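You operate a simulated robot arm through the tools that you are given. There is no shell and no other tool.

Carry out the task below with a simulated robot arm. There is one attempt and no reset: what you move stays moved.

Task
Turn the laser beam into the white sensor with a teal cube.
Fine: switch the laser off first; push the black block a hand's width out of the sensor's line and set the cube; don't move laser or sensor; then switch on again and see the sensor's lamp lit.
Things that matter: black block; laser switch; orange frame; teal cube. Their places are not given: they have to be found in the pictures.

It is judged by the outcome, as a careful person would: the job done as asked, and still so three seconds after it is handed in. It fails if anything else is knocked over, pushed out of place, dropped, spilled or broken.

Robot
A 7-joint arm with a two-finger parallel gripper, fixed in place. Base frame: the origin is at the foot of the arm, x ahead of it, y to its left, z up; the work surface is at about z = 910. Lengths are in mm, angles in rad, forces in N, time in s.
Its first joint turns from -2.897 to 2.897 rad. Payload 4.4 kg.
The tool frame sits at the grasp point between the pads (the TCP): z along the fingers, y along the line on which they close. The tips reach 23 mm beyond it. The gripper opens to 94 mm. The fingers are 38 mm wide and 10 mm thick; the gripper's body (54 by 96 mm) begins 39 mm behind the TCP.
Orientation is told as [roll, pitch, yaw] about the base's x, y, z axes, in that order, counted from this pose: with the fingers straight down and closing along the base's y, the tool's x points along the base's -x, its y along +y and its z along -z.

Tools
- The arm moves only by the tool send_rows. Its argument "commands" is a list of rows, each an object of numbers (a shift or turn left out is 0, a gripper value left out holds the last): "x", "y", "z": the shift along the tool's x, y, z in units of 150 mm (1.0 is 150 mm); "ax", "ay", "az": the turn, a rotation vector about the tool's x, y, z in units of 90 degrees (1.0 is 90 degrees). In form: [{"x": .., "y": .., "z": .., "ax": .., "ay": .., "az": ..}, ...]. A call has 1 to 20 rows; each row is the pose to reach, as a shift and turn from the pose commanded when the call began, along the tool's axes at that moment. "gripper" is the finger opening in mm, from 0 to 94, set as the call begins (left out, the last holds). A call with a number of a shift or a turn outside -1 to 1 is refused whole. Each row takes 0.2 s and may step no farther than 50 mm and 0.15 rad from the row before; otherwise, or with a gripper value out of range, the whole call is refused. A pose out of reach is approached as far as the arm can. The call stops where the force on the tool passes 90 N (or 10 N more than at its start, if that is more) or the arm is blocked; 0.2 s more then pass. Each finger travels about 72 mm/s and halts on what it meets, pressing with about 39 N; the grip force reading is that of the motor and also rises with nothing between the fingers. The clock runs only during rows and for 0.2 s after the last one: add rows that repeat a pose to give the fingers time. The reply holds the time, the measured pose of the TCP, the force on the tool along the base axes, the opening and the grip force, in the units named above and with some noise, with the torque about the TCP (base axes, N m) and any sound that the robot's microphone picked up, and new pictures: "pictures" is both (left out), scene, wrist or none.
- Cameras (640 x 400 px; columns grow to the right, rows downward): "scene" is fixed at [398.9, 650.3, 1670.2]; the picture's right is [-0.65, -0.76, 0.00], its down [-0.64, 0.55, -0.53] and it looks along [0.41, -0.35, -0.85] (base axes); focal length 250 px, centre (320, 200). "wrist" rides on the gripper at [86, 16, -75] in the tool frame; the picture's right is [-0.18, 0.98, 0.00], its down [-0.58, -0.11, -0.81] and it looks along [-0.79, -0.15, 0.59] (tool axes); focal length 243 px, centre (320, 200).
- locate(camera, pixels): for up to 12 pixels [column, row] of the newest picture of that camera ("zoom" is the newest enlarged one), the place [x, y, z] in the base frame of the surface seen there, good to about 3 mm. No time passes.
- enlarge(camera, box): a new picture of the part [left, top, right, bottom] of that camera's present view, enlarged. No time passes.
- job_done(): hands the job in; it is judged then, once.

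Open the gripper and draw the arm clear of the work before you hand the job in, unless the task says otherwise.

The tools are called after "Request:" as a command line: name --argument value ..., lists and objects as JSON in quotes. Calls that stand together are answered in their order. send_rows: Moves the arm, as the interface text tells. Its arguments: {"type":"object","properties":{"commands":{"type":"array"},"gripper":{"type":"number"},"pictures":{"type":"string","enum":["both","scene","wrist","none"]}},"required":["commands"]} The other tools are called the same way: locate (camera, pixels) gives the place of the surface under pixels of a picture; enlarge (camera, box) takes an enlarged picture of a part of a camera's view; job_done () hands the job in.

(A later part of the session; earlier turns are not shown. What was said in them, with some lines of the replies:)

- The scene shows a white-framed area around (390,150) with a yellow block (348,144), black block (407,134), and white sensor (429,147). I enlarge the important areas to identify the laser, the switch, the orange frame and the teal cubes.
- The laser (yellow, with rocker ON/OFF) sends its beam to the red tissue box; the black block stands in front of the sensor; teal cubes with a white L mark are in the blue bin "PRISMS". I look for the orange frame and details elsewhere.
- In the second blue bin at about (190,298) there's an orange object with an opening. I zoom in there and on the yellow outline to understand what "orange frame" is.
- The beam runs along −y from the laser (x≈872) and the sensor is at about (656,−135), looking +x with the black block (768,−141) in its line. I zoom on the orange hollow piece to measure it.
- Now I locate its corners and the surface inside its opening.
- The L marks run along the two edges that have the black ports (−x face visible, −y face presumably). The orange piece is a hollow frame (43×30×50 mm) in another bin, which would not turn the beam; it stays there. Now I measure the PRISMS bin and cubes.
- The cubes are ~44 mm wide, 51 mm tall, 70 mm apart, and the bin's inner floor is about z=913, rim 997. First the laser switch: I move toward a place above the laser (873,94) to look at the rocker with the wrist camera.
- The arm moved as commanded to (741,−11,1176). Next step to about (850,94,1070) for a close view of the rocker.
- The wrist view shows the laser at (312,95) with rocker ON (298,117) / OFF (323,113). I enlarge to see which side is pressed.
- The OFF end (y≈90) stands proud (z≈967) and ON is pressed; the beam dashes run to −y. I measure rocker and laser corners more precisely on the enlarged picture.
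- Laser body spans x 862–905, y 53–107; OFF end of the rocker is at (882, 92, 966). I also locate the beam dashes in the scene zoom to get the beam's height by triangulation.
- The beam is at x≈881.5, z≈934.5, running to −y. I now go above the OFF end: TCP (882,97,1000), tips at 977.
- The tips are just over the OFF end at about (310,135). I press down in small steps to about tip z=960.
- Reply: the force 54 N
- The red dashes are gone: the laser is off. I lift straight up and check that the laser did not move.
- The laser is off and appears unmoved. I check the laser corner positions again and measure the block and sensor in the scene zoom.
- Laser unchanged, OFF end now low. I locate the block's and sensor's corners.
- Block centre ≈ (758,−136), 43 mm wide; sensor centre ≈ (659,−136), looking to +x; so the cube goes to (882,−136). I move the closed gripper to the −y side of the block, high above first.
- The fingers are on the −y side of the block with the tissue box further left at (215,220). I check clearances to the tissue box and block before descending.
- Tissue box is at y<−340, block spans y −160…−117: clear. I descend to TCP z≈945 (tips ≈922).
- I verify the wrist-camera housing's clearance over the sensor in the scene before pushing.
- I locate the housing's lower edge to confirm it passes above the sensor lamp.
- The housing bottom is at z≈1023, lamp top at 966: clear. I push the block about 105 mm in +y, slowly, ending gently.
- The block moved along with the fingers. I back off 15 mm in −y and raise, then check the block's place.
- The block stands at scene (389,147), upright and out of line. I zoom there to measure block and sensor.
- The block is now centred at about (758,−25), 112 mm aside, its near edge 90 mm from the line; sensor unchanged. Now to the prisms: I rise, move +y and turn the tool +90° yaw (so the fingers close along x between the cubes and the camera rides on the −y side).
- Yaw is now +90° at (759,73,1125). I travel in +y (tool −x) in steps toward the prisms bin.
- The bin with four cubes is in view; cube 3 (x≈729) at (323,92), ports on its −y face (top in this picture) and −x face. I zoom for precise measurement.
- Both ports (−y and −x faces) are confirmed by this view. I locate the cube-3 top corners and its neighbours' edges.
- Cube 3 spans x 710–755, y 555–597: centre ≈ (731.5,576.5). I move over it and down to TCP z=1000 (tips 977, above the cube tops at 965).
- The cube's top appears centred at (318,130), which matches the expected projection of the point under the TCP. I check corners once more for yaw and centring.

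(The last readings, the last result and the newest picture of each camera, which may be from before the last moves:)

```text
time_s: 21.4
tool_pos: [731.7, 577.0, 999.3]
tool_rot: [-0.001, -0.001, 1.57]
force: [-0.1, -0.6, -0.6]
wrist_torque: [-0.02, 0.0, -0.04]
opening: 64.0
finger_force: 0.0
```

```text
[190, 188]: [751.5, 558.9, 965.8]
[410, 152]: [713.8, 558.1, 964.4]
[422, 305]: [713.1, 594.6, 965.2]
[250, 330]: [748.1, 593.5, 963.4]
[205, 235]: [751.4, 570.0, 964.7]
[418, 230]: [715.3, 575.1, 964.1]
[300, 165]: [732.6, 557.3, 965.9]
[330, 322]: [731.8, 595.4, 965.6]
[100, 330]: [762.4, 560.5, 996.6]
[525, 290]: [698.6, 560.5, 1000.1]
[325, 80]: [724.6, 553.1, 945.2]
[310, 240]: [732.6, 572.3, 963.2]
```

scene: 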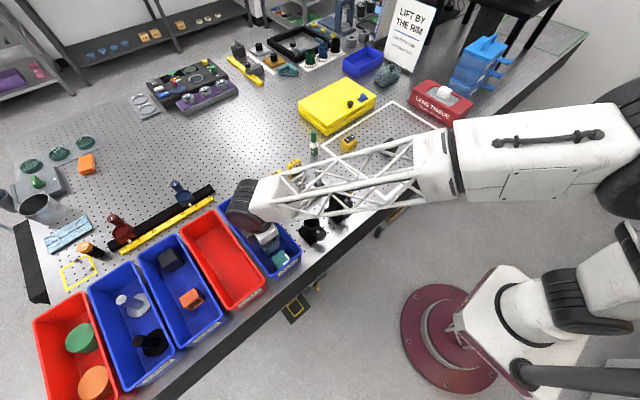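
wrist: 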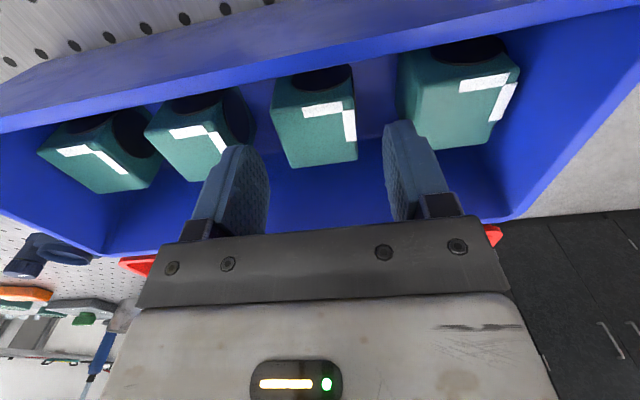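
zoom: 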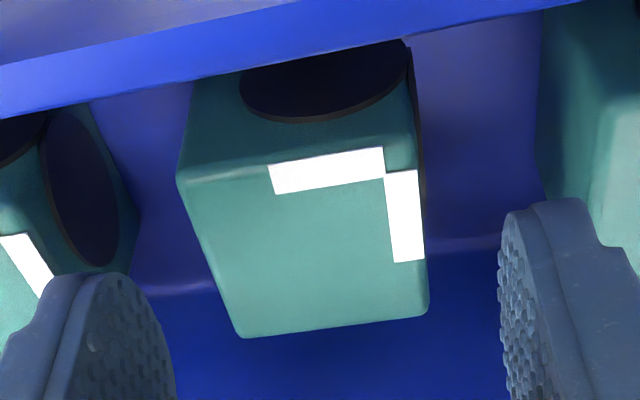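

Cube centre ≈ (732.5,576.5), edges parallel to the axes; the fingers straddle it. I descend to TCP z≈948.

Request:
send_rows --commands '[{"z": 0.08}, {"z": 0.16}, {"z": 0.24}, {"z": 0.3}, {"z": 0.347}, {"z": 0.347}]' --pictures "both"

```text
time_s: 22.8
tool_pos: [732.7, 576.9, 946.5]
tool_rot: [0.0, 0.0, 1.569]
force: [0.6, 0.0, 0.3]
wrist_torque: [0.0, 0.01, 0.0]
opening: 64.1
finger_force: 0.0
```

scene: 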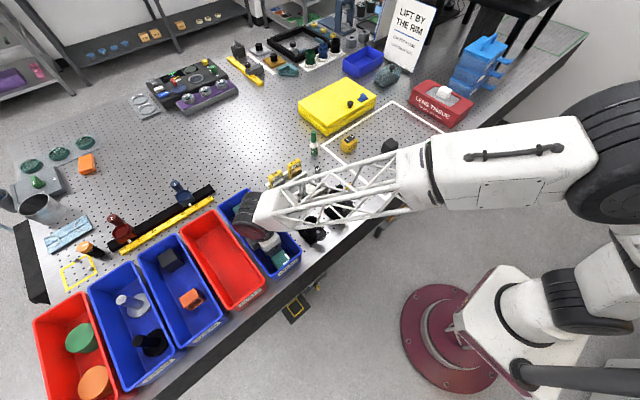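
wrist: 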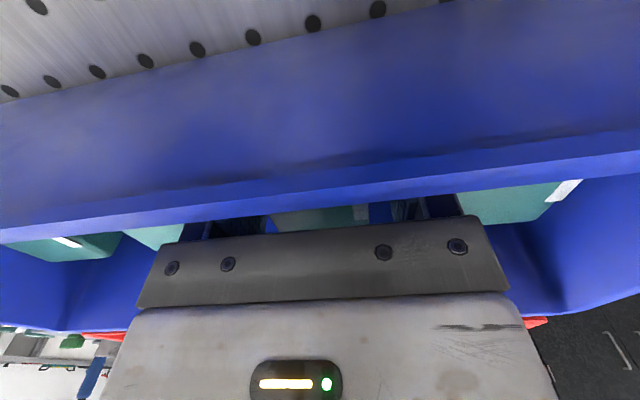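

No contact, cube between the fingers. I close the gripper, holding the pose.

Request:
send_rows --commands '[{"z": 0}, {"z": 0}, {"z": 0}, {"z": 0}]' --gripper 20 --pictures "wrist"

```text
time_s: 23.8
tool_pos: [732.0, 577.3, 948.0]
tool_rot: [0.001, 0.0, 1.57]
force: [-0.1, 0.9, 1.0]
wrist_torque: [0.01, 0.02, 0.0]
opening: 43.8
finger_force: 38.9
```

wrist: 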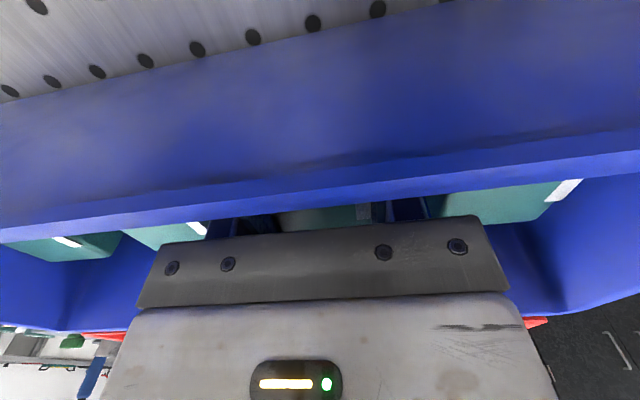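

Gripped at 43.8 mm with full force. I lift straight up by 150 mm.

Request:
send_rows --commands '[{"z": -0.1}, {"z": -0.25}, {"z": -0.4}, {"z": -0.55}, {"z": -0.7}, {"z": -0.85}, {"z": -1.0}, {"z": -1.0}]' --pictures "both"

```text
time_s: 25.6
tool_pos: [731.7, 577.7, 1097.9]
tool_rot: [-0.002, 0.0, 1.57]
force: [0.9, 0.6, -2.7]
wrist_torque: [-0.01, 0.01, 0.04]
opening: 43.8
finger_force: 39.0
```

scene: 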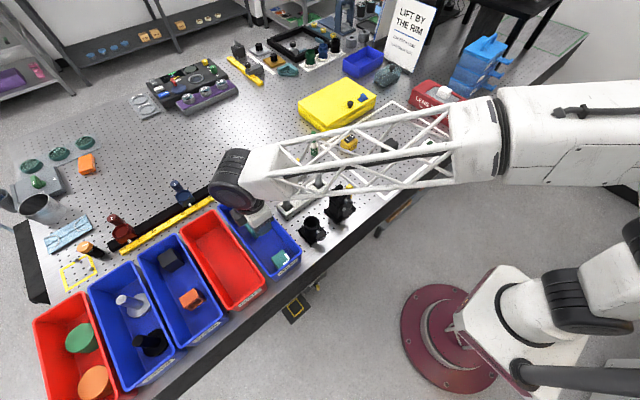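
wrist: 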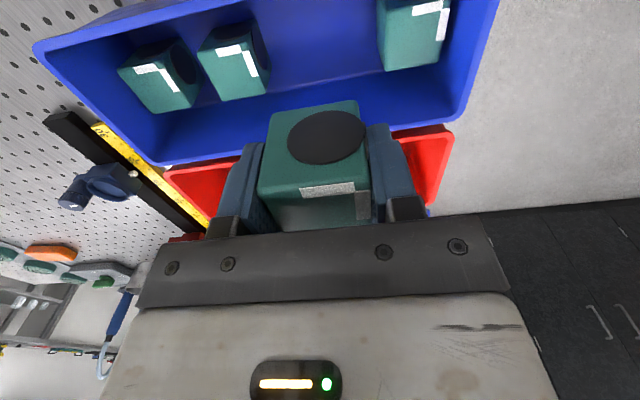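

The cube is held firmly (weight ≈2.7 N), the round port facing −y as expected. I rise 40 mm more and carry it in −y above all posts (highest ≈1024).

Request:
send_rows --commands '[{"x": 0.1, "z": -0.09}, {"x": 0.3, "z": -0.18}, {"x": 0.5, "z": -0.27}, {"x": 0.7, "z": -0.27}, {"x": 0.9, "z": -0.27}, {"x": 1.0, "z": -0.27}]' --pictures "none"

Request:
send_rows --commands '[{"x": 0.2}, {"x": 0.4}, {"x": 0.6}, {"x": 0.8}, {"x": 1.0}]' --pictures "none"

Request:
send_rows --commands '[{"x": 0.2, "y": -0.1}, {"x": 0.4, "y": -0.2}, {"x": 0.6, "y": -0.3}, {"x": 0.8, "y": -0.4}, {"x": 1.0, "y": -0.5}, {"x": 1.0, "y": -0.5}]' --pictures "both"

```text
time_s: 27.0
tool_pos: [730.0, 426.9, 1137.9]
tool_rot: [0.0, 0.0, 1.571]
force: [0.9, -0.4, -2.2]
wrist_torque: [0.01, 0.03, 0.02]
opening: 43.8
finger_force: 39.0
```

```text
time_s: 28.2
tool_pos: [731.8, 278.0, 1137.8]
tool_rot: [0.001, -0.001, 1.573]
force: [0.1, 0.2, -2.0]
wrist_torque: [0.05, 0.03, 0.02]
opening: 43.8
finger_force: 39.0
```

```text
time_s: 29.6
tool_pos: [806.4, 126.5, 1138.7]
tool_rot: [-0.001, 0.0, 1.57]
force: [-0.2, 0.4, -1.9]
wrist_torque: [-0.01, 0.0, 0.01]
opening: 44.0
finger_force: 38.8
```

scene: 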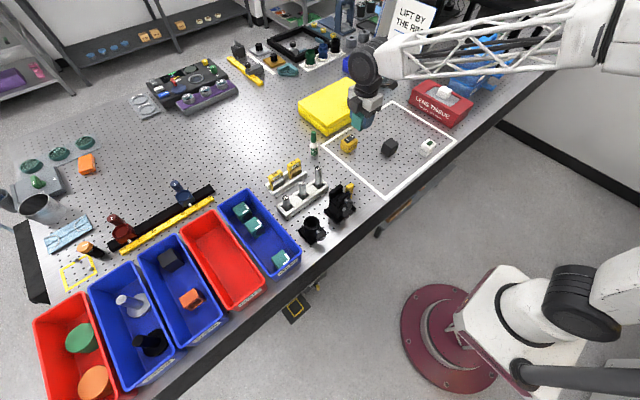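
wrist: 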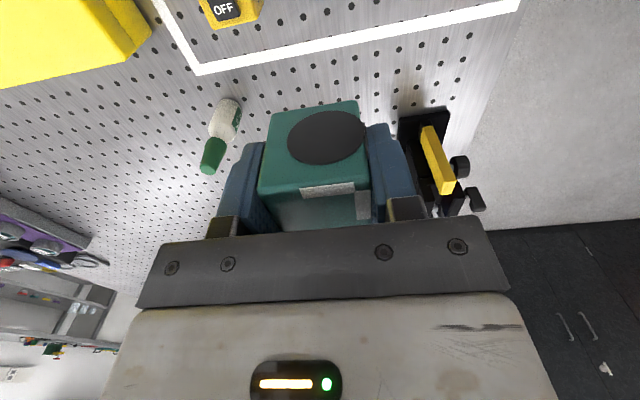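

All good at (806,126.5,1139). Now I turn the tool −90° back to yaw 0 while moving to about (881,−23).

Request:
send_rows --commands '[{"x": 0.0833, "y": -0.0417, "az": 0.0833}, {"x": 0.1667, "y": -0.0833, "az": 0.1667}, {"x": 0.25, "y": -0.125, "az": 0.25}, {"x": 0.3333, "y": -0.1667, "az": 0.3333}, {"x": 0.4167, "y": -0.2083, "az": 0.4167}, {"x": 0.5, "y": -0.25, "az": 0.5}, {"x": 0.5833, "y": -0.2917, "az": 0.5833}, {"x": 0.6667, "y": -0.3333, "az": 0.6667}, {"x": 0.75, "y": -0.375, "az": 0.75}, {"x": 0.8333, "y": -0.4167, "az": 0.8333}, {"x": 0.9167, "y": -0.4583, "az": 0.9167}, {"x": 1.0, "y": -0.5, "az": 1.0}, {"x": 1.0, "y": -0.5, "az": 1.0}]' --pictures "both"

```text
time_s: 32.4
tool_pos: [881.1, -22.3, 1139.1]
tool_rot: [0.0, 0.0, 0.001]
force: [0.3, 0.5, -2.1]
wrist_torque: [0.0, -0.02, -0.01]
opening: 43.7
finger_force: 39.1
```

scene: 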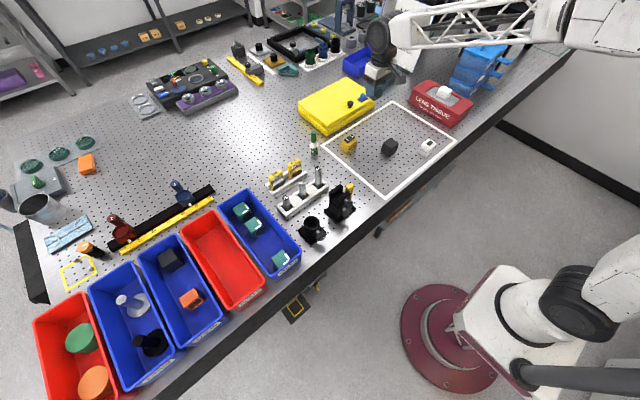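
wrist: 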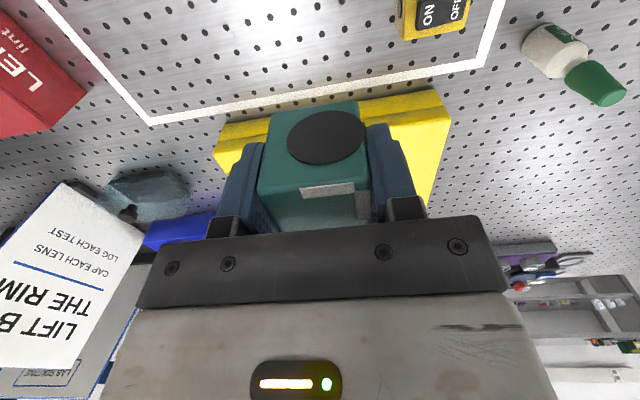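

The cube now shows its ports to −x (facing the sensor) and +y (facing the laser), as needed. I move to (882,−136) and begin to lower.

Request:
send_rows --commands '[{"x": -0.001, "y": -0.25}, {"x": -0.003, "y": -0.5}, {"x": -0.004, "y": -0.75}, {"x": -0.004, "y": -0.75, "z": 0.2}, {"x": -0.004, "y": -0.75, "z": 0.4}, {"x": -0.004, "y": -0.75, "z": 0.6}, {"x": -0.004, "y": -0.75, "z": 0.8}, {"x": -0.004, "y": -0.75, "z": 0.8}]' --pictures "both"

```text
time_s: 34.2
tool_pos: [880.9, -133.9, 1017.8]
tool_rot: [0.001, 0.001, 0.0]
force: [0.4, -0.4, -2.9]
wrist_torque: [0.01, -0.01, -0.01]
opening: 43.6
finger_force: 39.4
```

scene: 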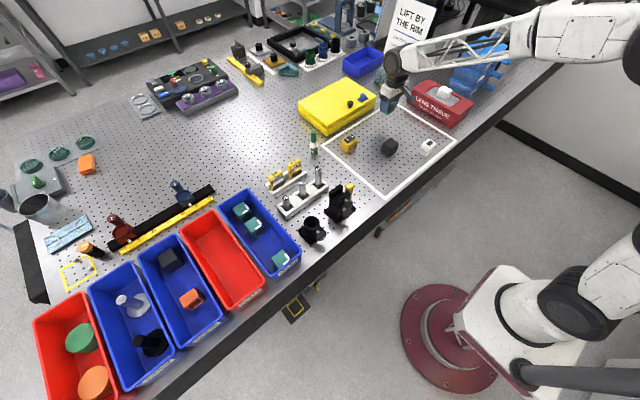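
wrist: 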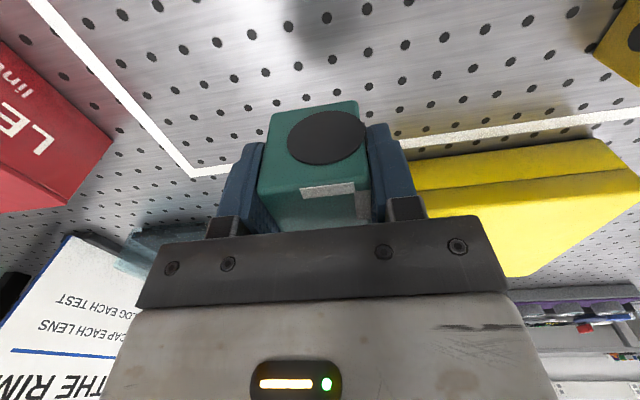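

On target above the set point. I lower to TCP≈947 (cube bottom ≈2–3 mm above the plate).

Request:
send_rows --commands '[{"z": 0.12}, {"z": 0.24}, {"z": 0.34}, {"z": 0.42}, {"z": 0.477}, {"z": 0.477}]' --pictures "both"

```text
time_s: 35.6
tool_pos: [881.4, -135.9, 946.4]
tool_rot: [0.001, 0.001, 0.0]
force: [-0.2, 0.1, -3.3]
wrist_torque: [-0.06, 0.0, -0.03]
opening: 43.5
finger_force: 38.8
```

scene: 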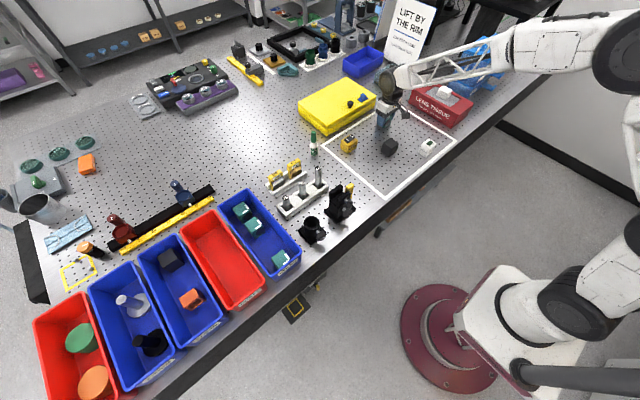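
wrist: 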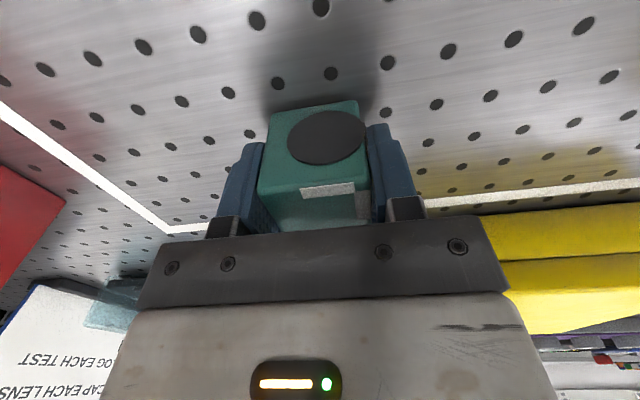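

Free still (−3 N is the cube's weight). I lower 2 mm more in small steps and watch for contact.

Request:
send_rows --commands '[{"z": 0.0067}, {"z": 0.0133}, {"z": 0.0133}]' --pictures "none"

```text
time_s: 36.4
tool_pos: [883.1, -136.3, 944.4]
tool_rot: [0.001, 0.0, 0.0]
force: [0.8, -1.2, -2.3]
wrist_torque: [0.0, -0.03, -0.03]
opening: 43.8
finger_force: 39.0
```

No contact yet at 944.4; another 1 mm, then another.

Request:
send_rows --commands '[{"z": 0.0067}, {"z": 0.0067}]' --pictures "none"

Request:
send_rows --commands '[{"z": 0.005}, {"z": 0.005}]' --pictures "none"

```text
time_s: 37.0
tool_pos: [882.0, -136.3, 943.4]
tool_rot: [0.0, 0.0, 0.0]
force: [-0.1, -0.2, -2.5]
wrist_torque: [0.02, -0.03, -0.01]
opening: 43.9
finger_force: 38.9
```

```text
time_s: 37.6
tool_pos: [881.9, -135.3, 943.2]
tool_rot: [0.0, 0.001, 0.0]
force: [-1.5, -1.4, 4.8]
wrist_torque: [-0.02, 0.14, 0.03]
opening: 43.8
finger_force: 39.6
```

Contact now (+4.8 N): the cube rests on the plate. I open the fingers to 62 mm.

Request:
send_rows --commands '[{"z": 0}, {"z": 0}, {"z": 0}]' --gripper 62 --pictures "both"

```text
time_s: 38.4
tool_pos: [881.9, -135.6, 943.3]
tool_rot: [0.001, 0.0, 0.001]
force: [-0.4, 0.2, 0.2]
wrist_torque: [-0.02, -0.02, 0.02]
opening: 62.1
finger_force: 0.1
```

scene: 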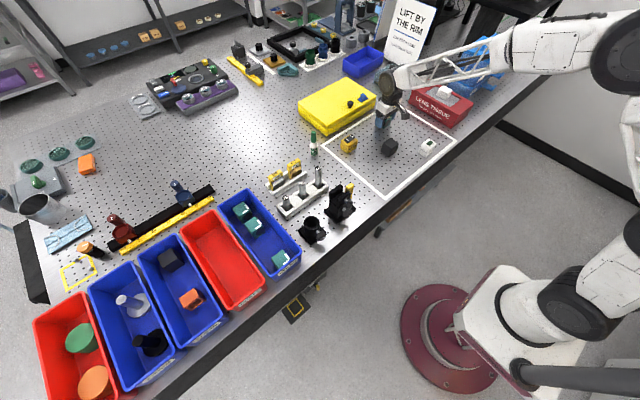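
wrist: 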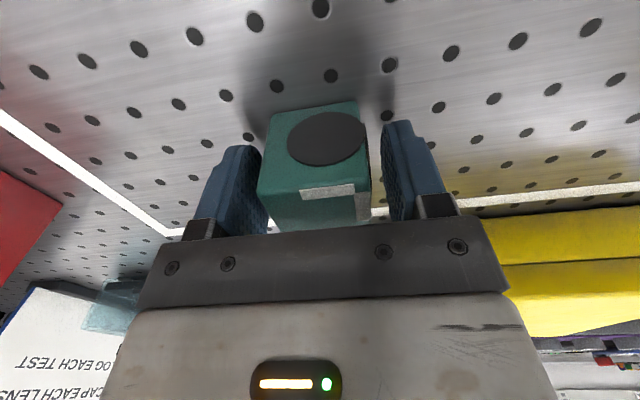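

The fingers are free of the cube and it stands upright. I rise straight up to clear it.

Request:
send_rows --commands '[{"z": -0.1}, {"z": -0.25}, {"z": -0.45}, {"z": -0.65}, {"z": -0.85}, {"z": -0.85}]' --pictures "both"

```text
time_s: 39.8
tool_pos: [883.6, -135.1, 1070.4]
tool_rot: [-0.002, 0.0, -0.001]
force: [-1.0, -0.6, 0.4]
wrist_torque: [0.05, 0.0, -0.02]
opening: 61.9
finger_force: 0.1
```

scene: 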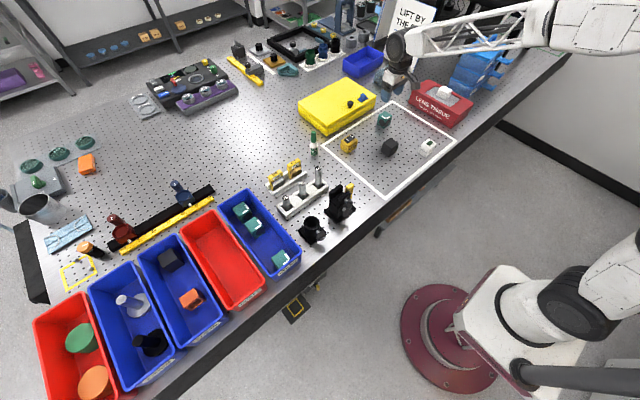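
wrist: 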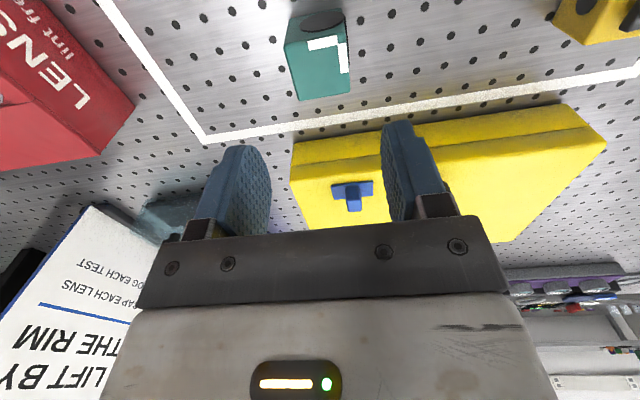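

The cube stands at scene (384,117). I zoom there and measure its placement and orientation.

Request:
enlarge --camera "scene" --box '[335, 95, 445, 165]'

Request:
enlarge --camera "wrist" --box '[270, 0, 370, 110]'

```text
5.71 times, centred on (390, 130) of scene
```

zoom: 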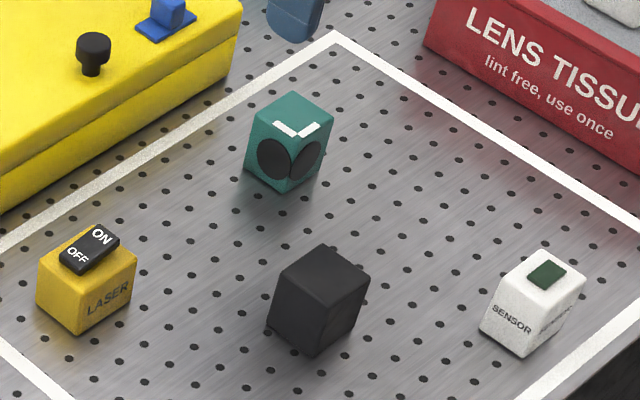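

```text
3.64 times, centred on (320, 55) of wrist
```

zoom: 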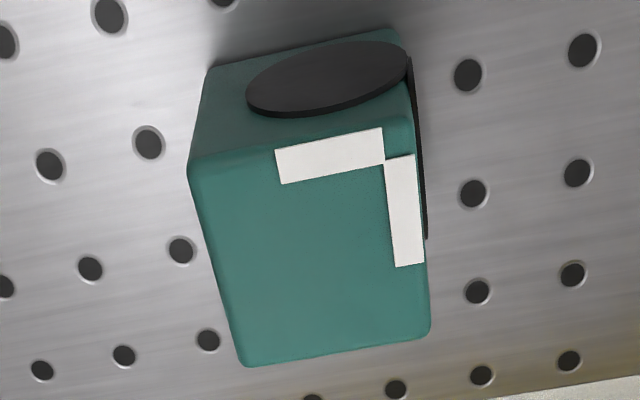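

Ports face the laser (+y) and the sensor (−x). I locate the cube's top corners.

Request:
locate --camera "zoom" --pixels '[[195, 170], [408, 135], [426, 325], [248, 360], [310, 240], [330, 80]]'

```text
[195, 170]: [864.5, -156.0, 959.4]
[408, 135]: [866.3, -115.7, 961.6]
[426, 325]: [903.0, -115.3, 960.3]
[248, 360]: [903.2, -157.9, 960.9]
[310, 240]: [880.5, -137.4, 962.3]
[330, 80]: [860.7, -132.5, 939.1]
```

The cube is centred at ≈(883,−136), square to the axes. Now I close the gripper and go to the ON end of the rocker (883,63).

Request:
send_rows --commands '[{"y": 0.22}, {"y": 0.44}, {"y": 0.667}]' --gripper 0 --pictures "none"

Request:
send_rows --commands '[{"y": 0.22}, {"y": 0.44}, {"y": 0.66}, {"y": 0.66, "z": 0.16}, {"y": 0.66, "z": 0.32}, {"y": 0.66, "z": 0.467}, {"y": 0.66, "z": 0.467}]' --pictures "both"

```text
time_s: 40.6
tool_pos: [880.6, -35.3, 1070.0]
tool_rot: [0.0, 0.0, 0.001]
force: [-0.1, -0.1, 0.6]
wrist_torque: [-0.02, -0.04, -0.02]
opening: 0.0
finger_force: 38.8
```

```text
time_s: 42.2
tool_pos: [883.4, 63.4, 999.0]
tool_rot: [0.002, 0.0, -0.001]
force: [0.3, -1.2, -0.2]
wrist_torque: [-0.03, 0.02, 0.01]
opening: 0.2
finger_force: 39.4
```

scene: 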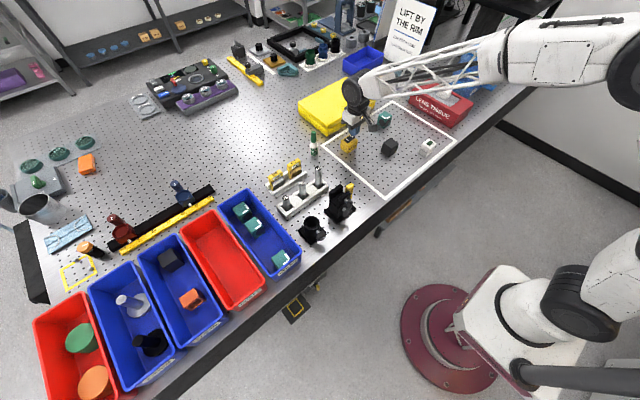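
wrist: 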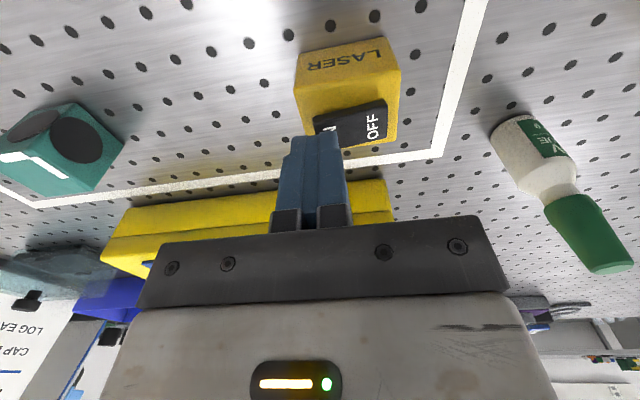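

The tips are over the ON end at about (318,135). I press it down in the same small steps.

Request:
send_rows --commands '[{"z": 0.03}, {"z": 0.06}, {"z": 0.073}, {"z": 0.087}, {"z": 0.1}, {"z": 0.115}]' --pictures "both"

```text
time_s: 43.6
tool_pos: [883.2, 63.0, 987.6]
tool_rot: [0.0, -0.003, -0.001]
force: [-15.0, -2.9, 41.1]
wrist_torque: [0.31, 0.37, 0.11]
opening: 0.0
finger_force: 39.4
```

scene: 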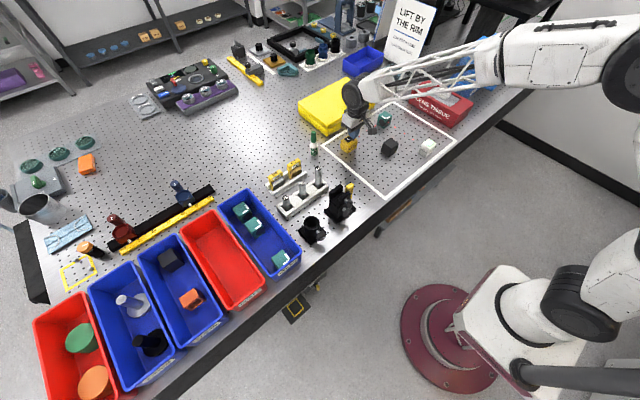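
wrist: 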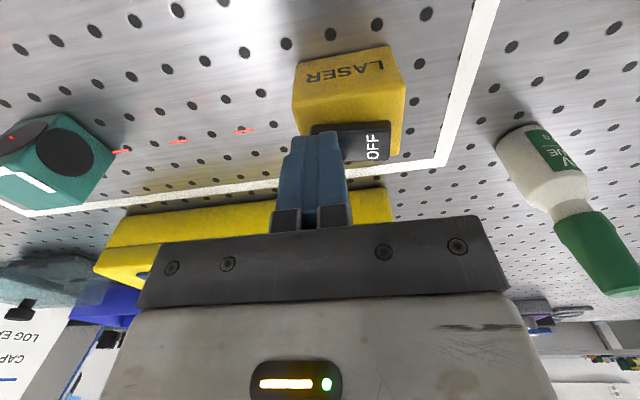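

The beam is on again: red dashes reach the cube at (115,150). The sensor's lamp seems lighter at scene (428,145). I lift straight up and look.

Request:
send_rows --commands '[{"z": -0.02}, {"z": -0.1}, {"z": -0.3}, {"z": -0.55}, {"z": -0.8}, {"z": -0.8}]' --pictures "both"

Request:
enlarge --camera "scene" --box '[335, 95, 445, 165]'

```text
time_s: 45.0
tool_pos: [882.0, 63.7, 1104.0]
tool_rot: [0.0, -0.001, 0.001]
force: [0.6, -0.3, -0.2]
wrist_torque: [-0.01, -0.01, -0.03]
opening: 0.2
finger_force: 38.9
```

scene: 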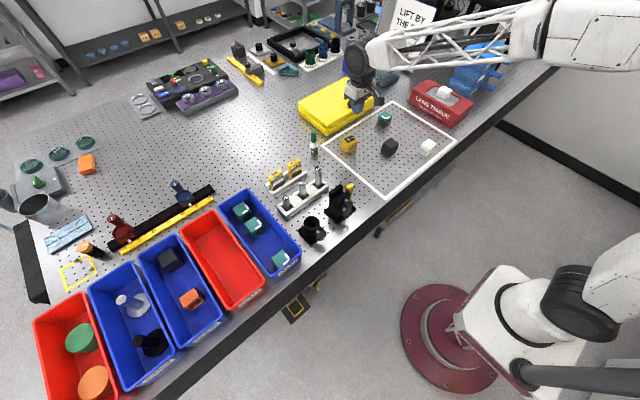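
wrist: 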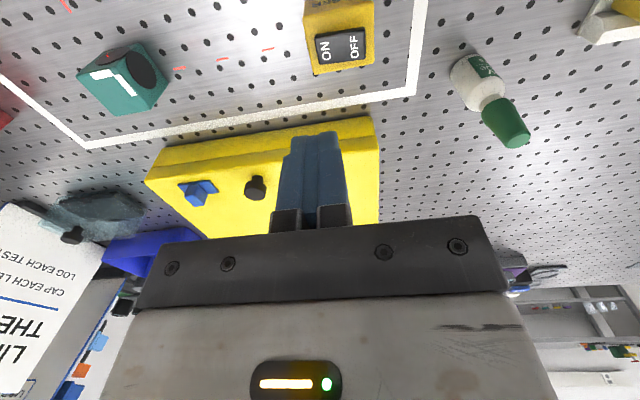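

```text
5.71 times, centred on (390, 130) of scene
```

zoom: 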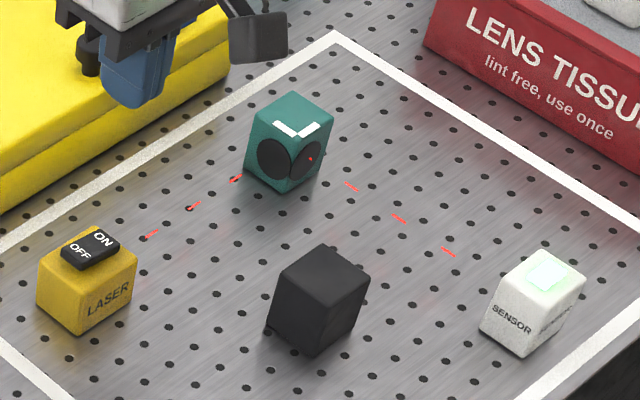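

The lamp on the sensor glows bright green and the beam is bent from laser via cube to sensor. I draw the arm back and up and open the gripper.

Request:
send_rows --commands '[{"z": -0.2}, {"x": 0.2, "y": -0.14, "z": -0.35}, {"x": 0.4, "y": -0.28, "z": -0.5}, {"x": 0.6, "y": -0.42, "z": -0.6}, {"x": 0.8, "y": -0.56, "z": -0.7}, {"x": 0.95, "y": -0.67, "z": -0.75}]' --gripper 94 --pictures "none"

Request:
send_rows --commands '[{"x": 0.17, "y": -0.1, "z": -0.04}, {"x": 0.34, "y": -0.2, "z": -0.08}, {"x": 0.51, "y": -0.3, "z": -0.12}, {"x": 0.68, "y": -0.4, "z": -0.16}, {"x": 0.87, "y": -0.5, "z": -0.2}, {"x": 0.87, "y": -0.5, "z": -0.2}]' --pictures "both"

Request:
enlarge --camera "scene" --box '[325, 90, 465, 180]'

```text
time_s: 46.4
tool_pos: [739.5, -37.0, 1216.4]
tool_rot: [-0.001, 0.0, 0.002]
force: [-0.2, 0.1, 0.0]
wrist_torque: [0.01, 0.02, -0.02]
opening: 93.9
finger_force: 0.1
```

```text
time_s: 47.8
tool_pos: [608.3, -113.3, 1246.2]
tool_rot: [0.001, -0.001, 0.001]
force: [0.0, 0.3, -0.2]
wrist_torque: [-0.01, 0.01, 0.0]
opening: 93.7
finger_force: 0.0
```

scene: 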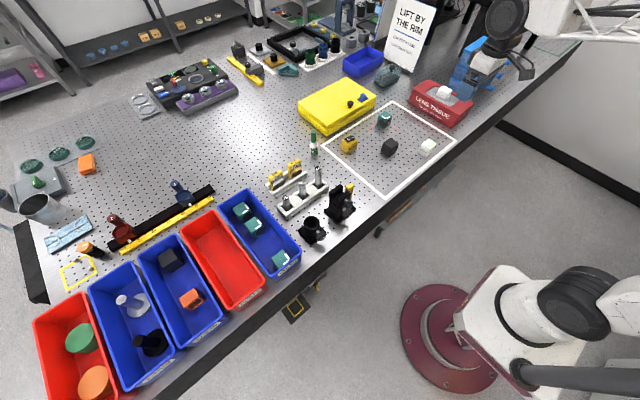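
wrist: 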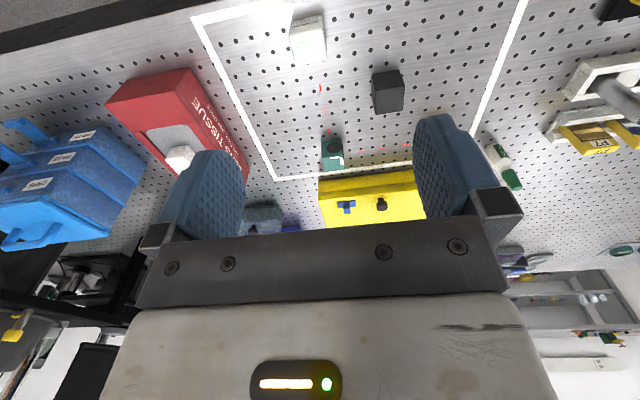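

```text
4.44 times, centred on (395, 135) of scene
```

zoom: 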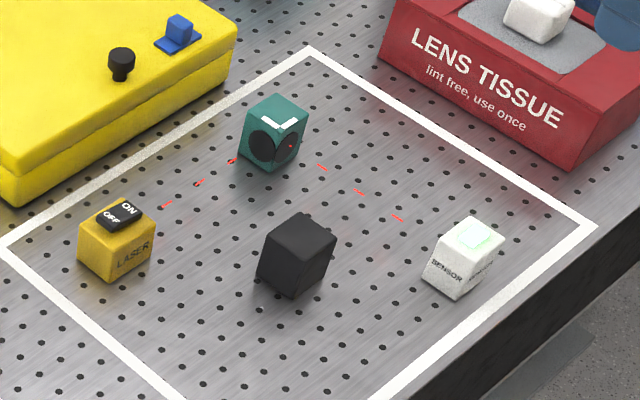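

The lamp stays lit, the beam runs laser → cube → sensor, laser and sensor are where they were, and the arm is clear with the gripper open. I hand the job in.

Request:
job_done

```text
The job is handed in.
```

The laser beam now turns through a teal cube into the white sensor. The sensor's lamp was lit when I handed the job in.

- **Laser:** I switched it off first and back on once the cube was set. It stayed in place within the measuring error.
- **Black block:** I pushed it about 112 mm in +y. Its near edge is roughly 90 mm from the sensor's line.
- **Teal cube:** I took the third one in the "PRISMS" bin and set it at about x 883, y −136. Its two ports face the laser and the sensor.
- **Sensor:** not touched, and it measured the same before and after.
- **Orange frame:** I left it in the "LASER" bin. It was listed among the things that matter, but the steps did not mention it. It is hollow and would not turn the beam, so I took it as not to be used.

The arm is clear of the work with the gripper open.
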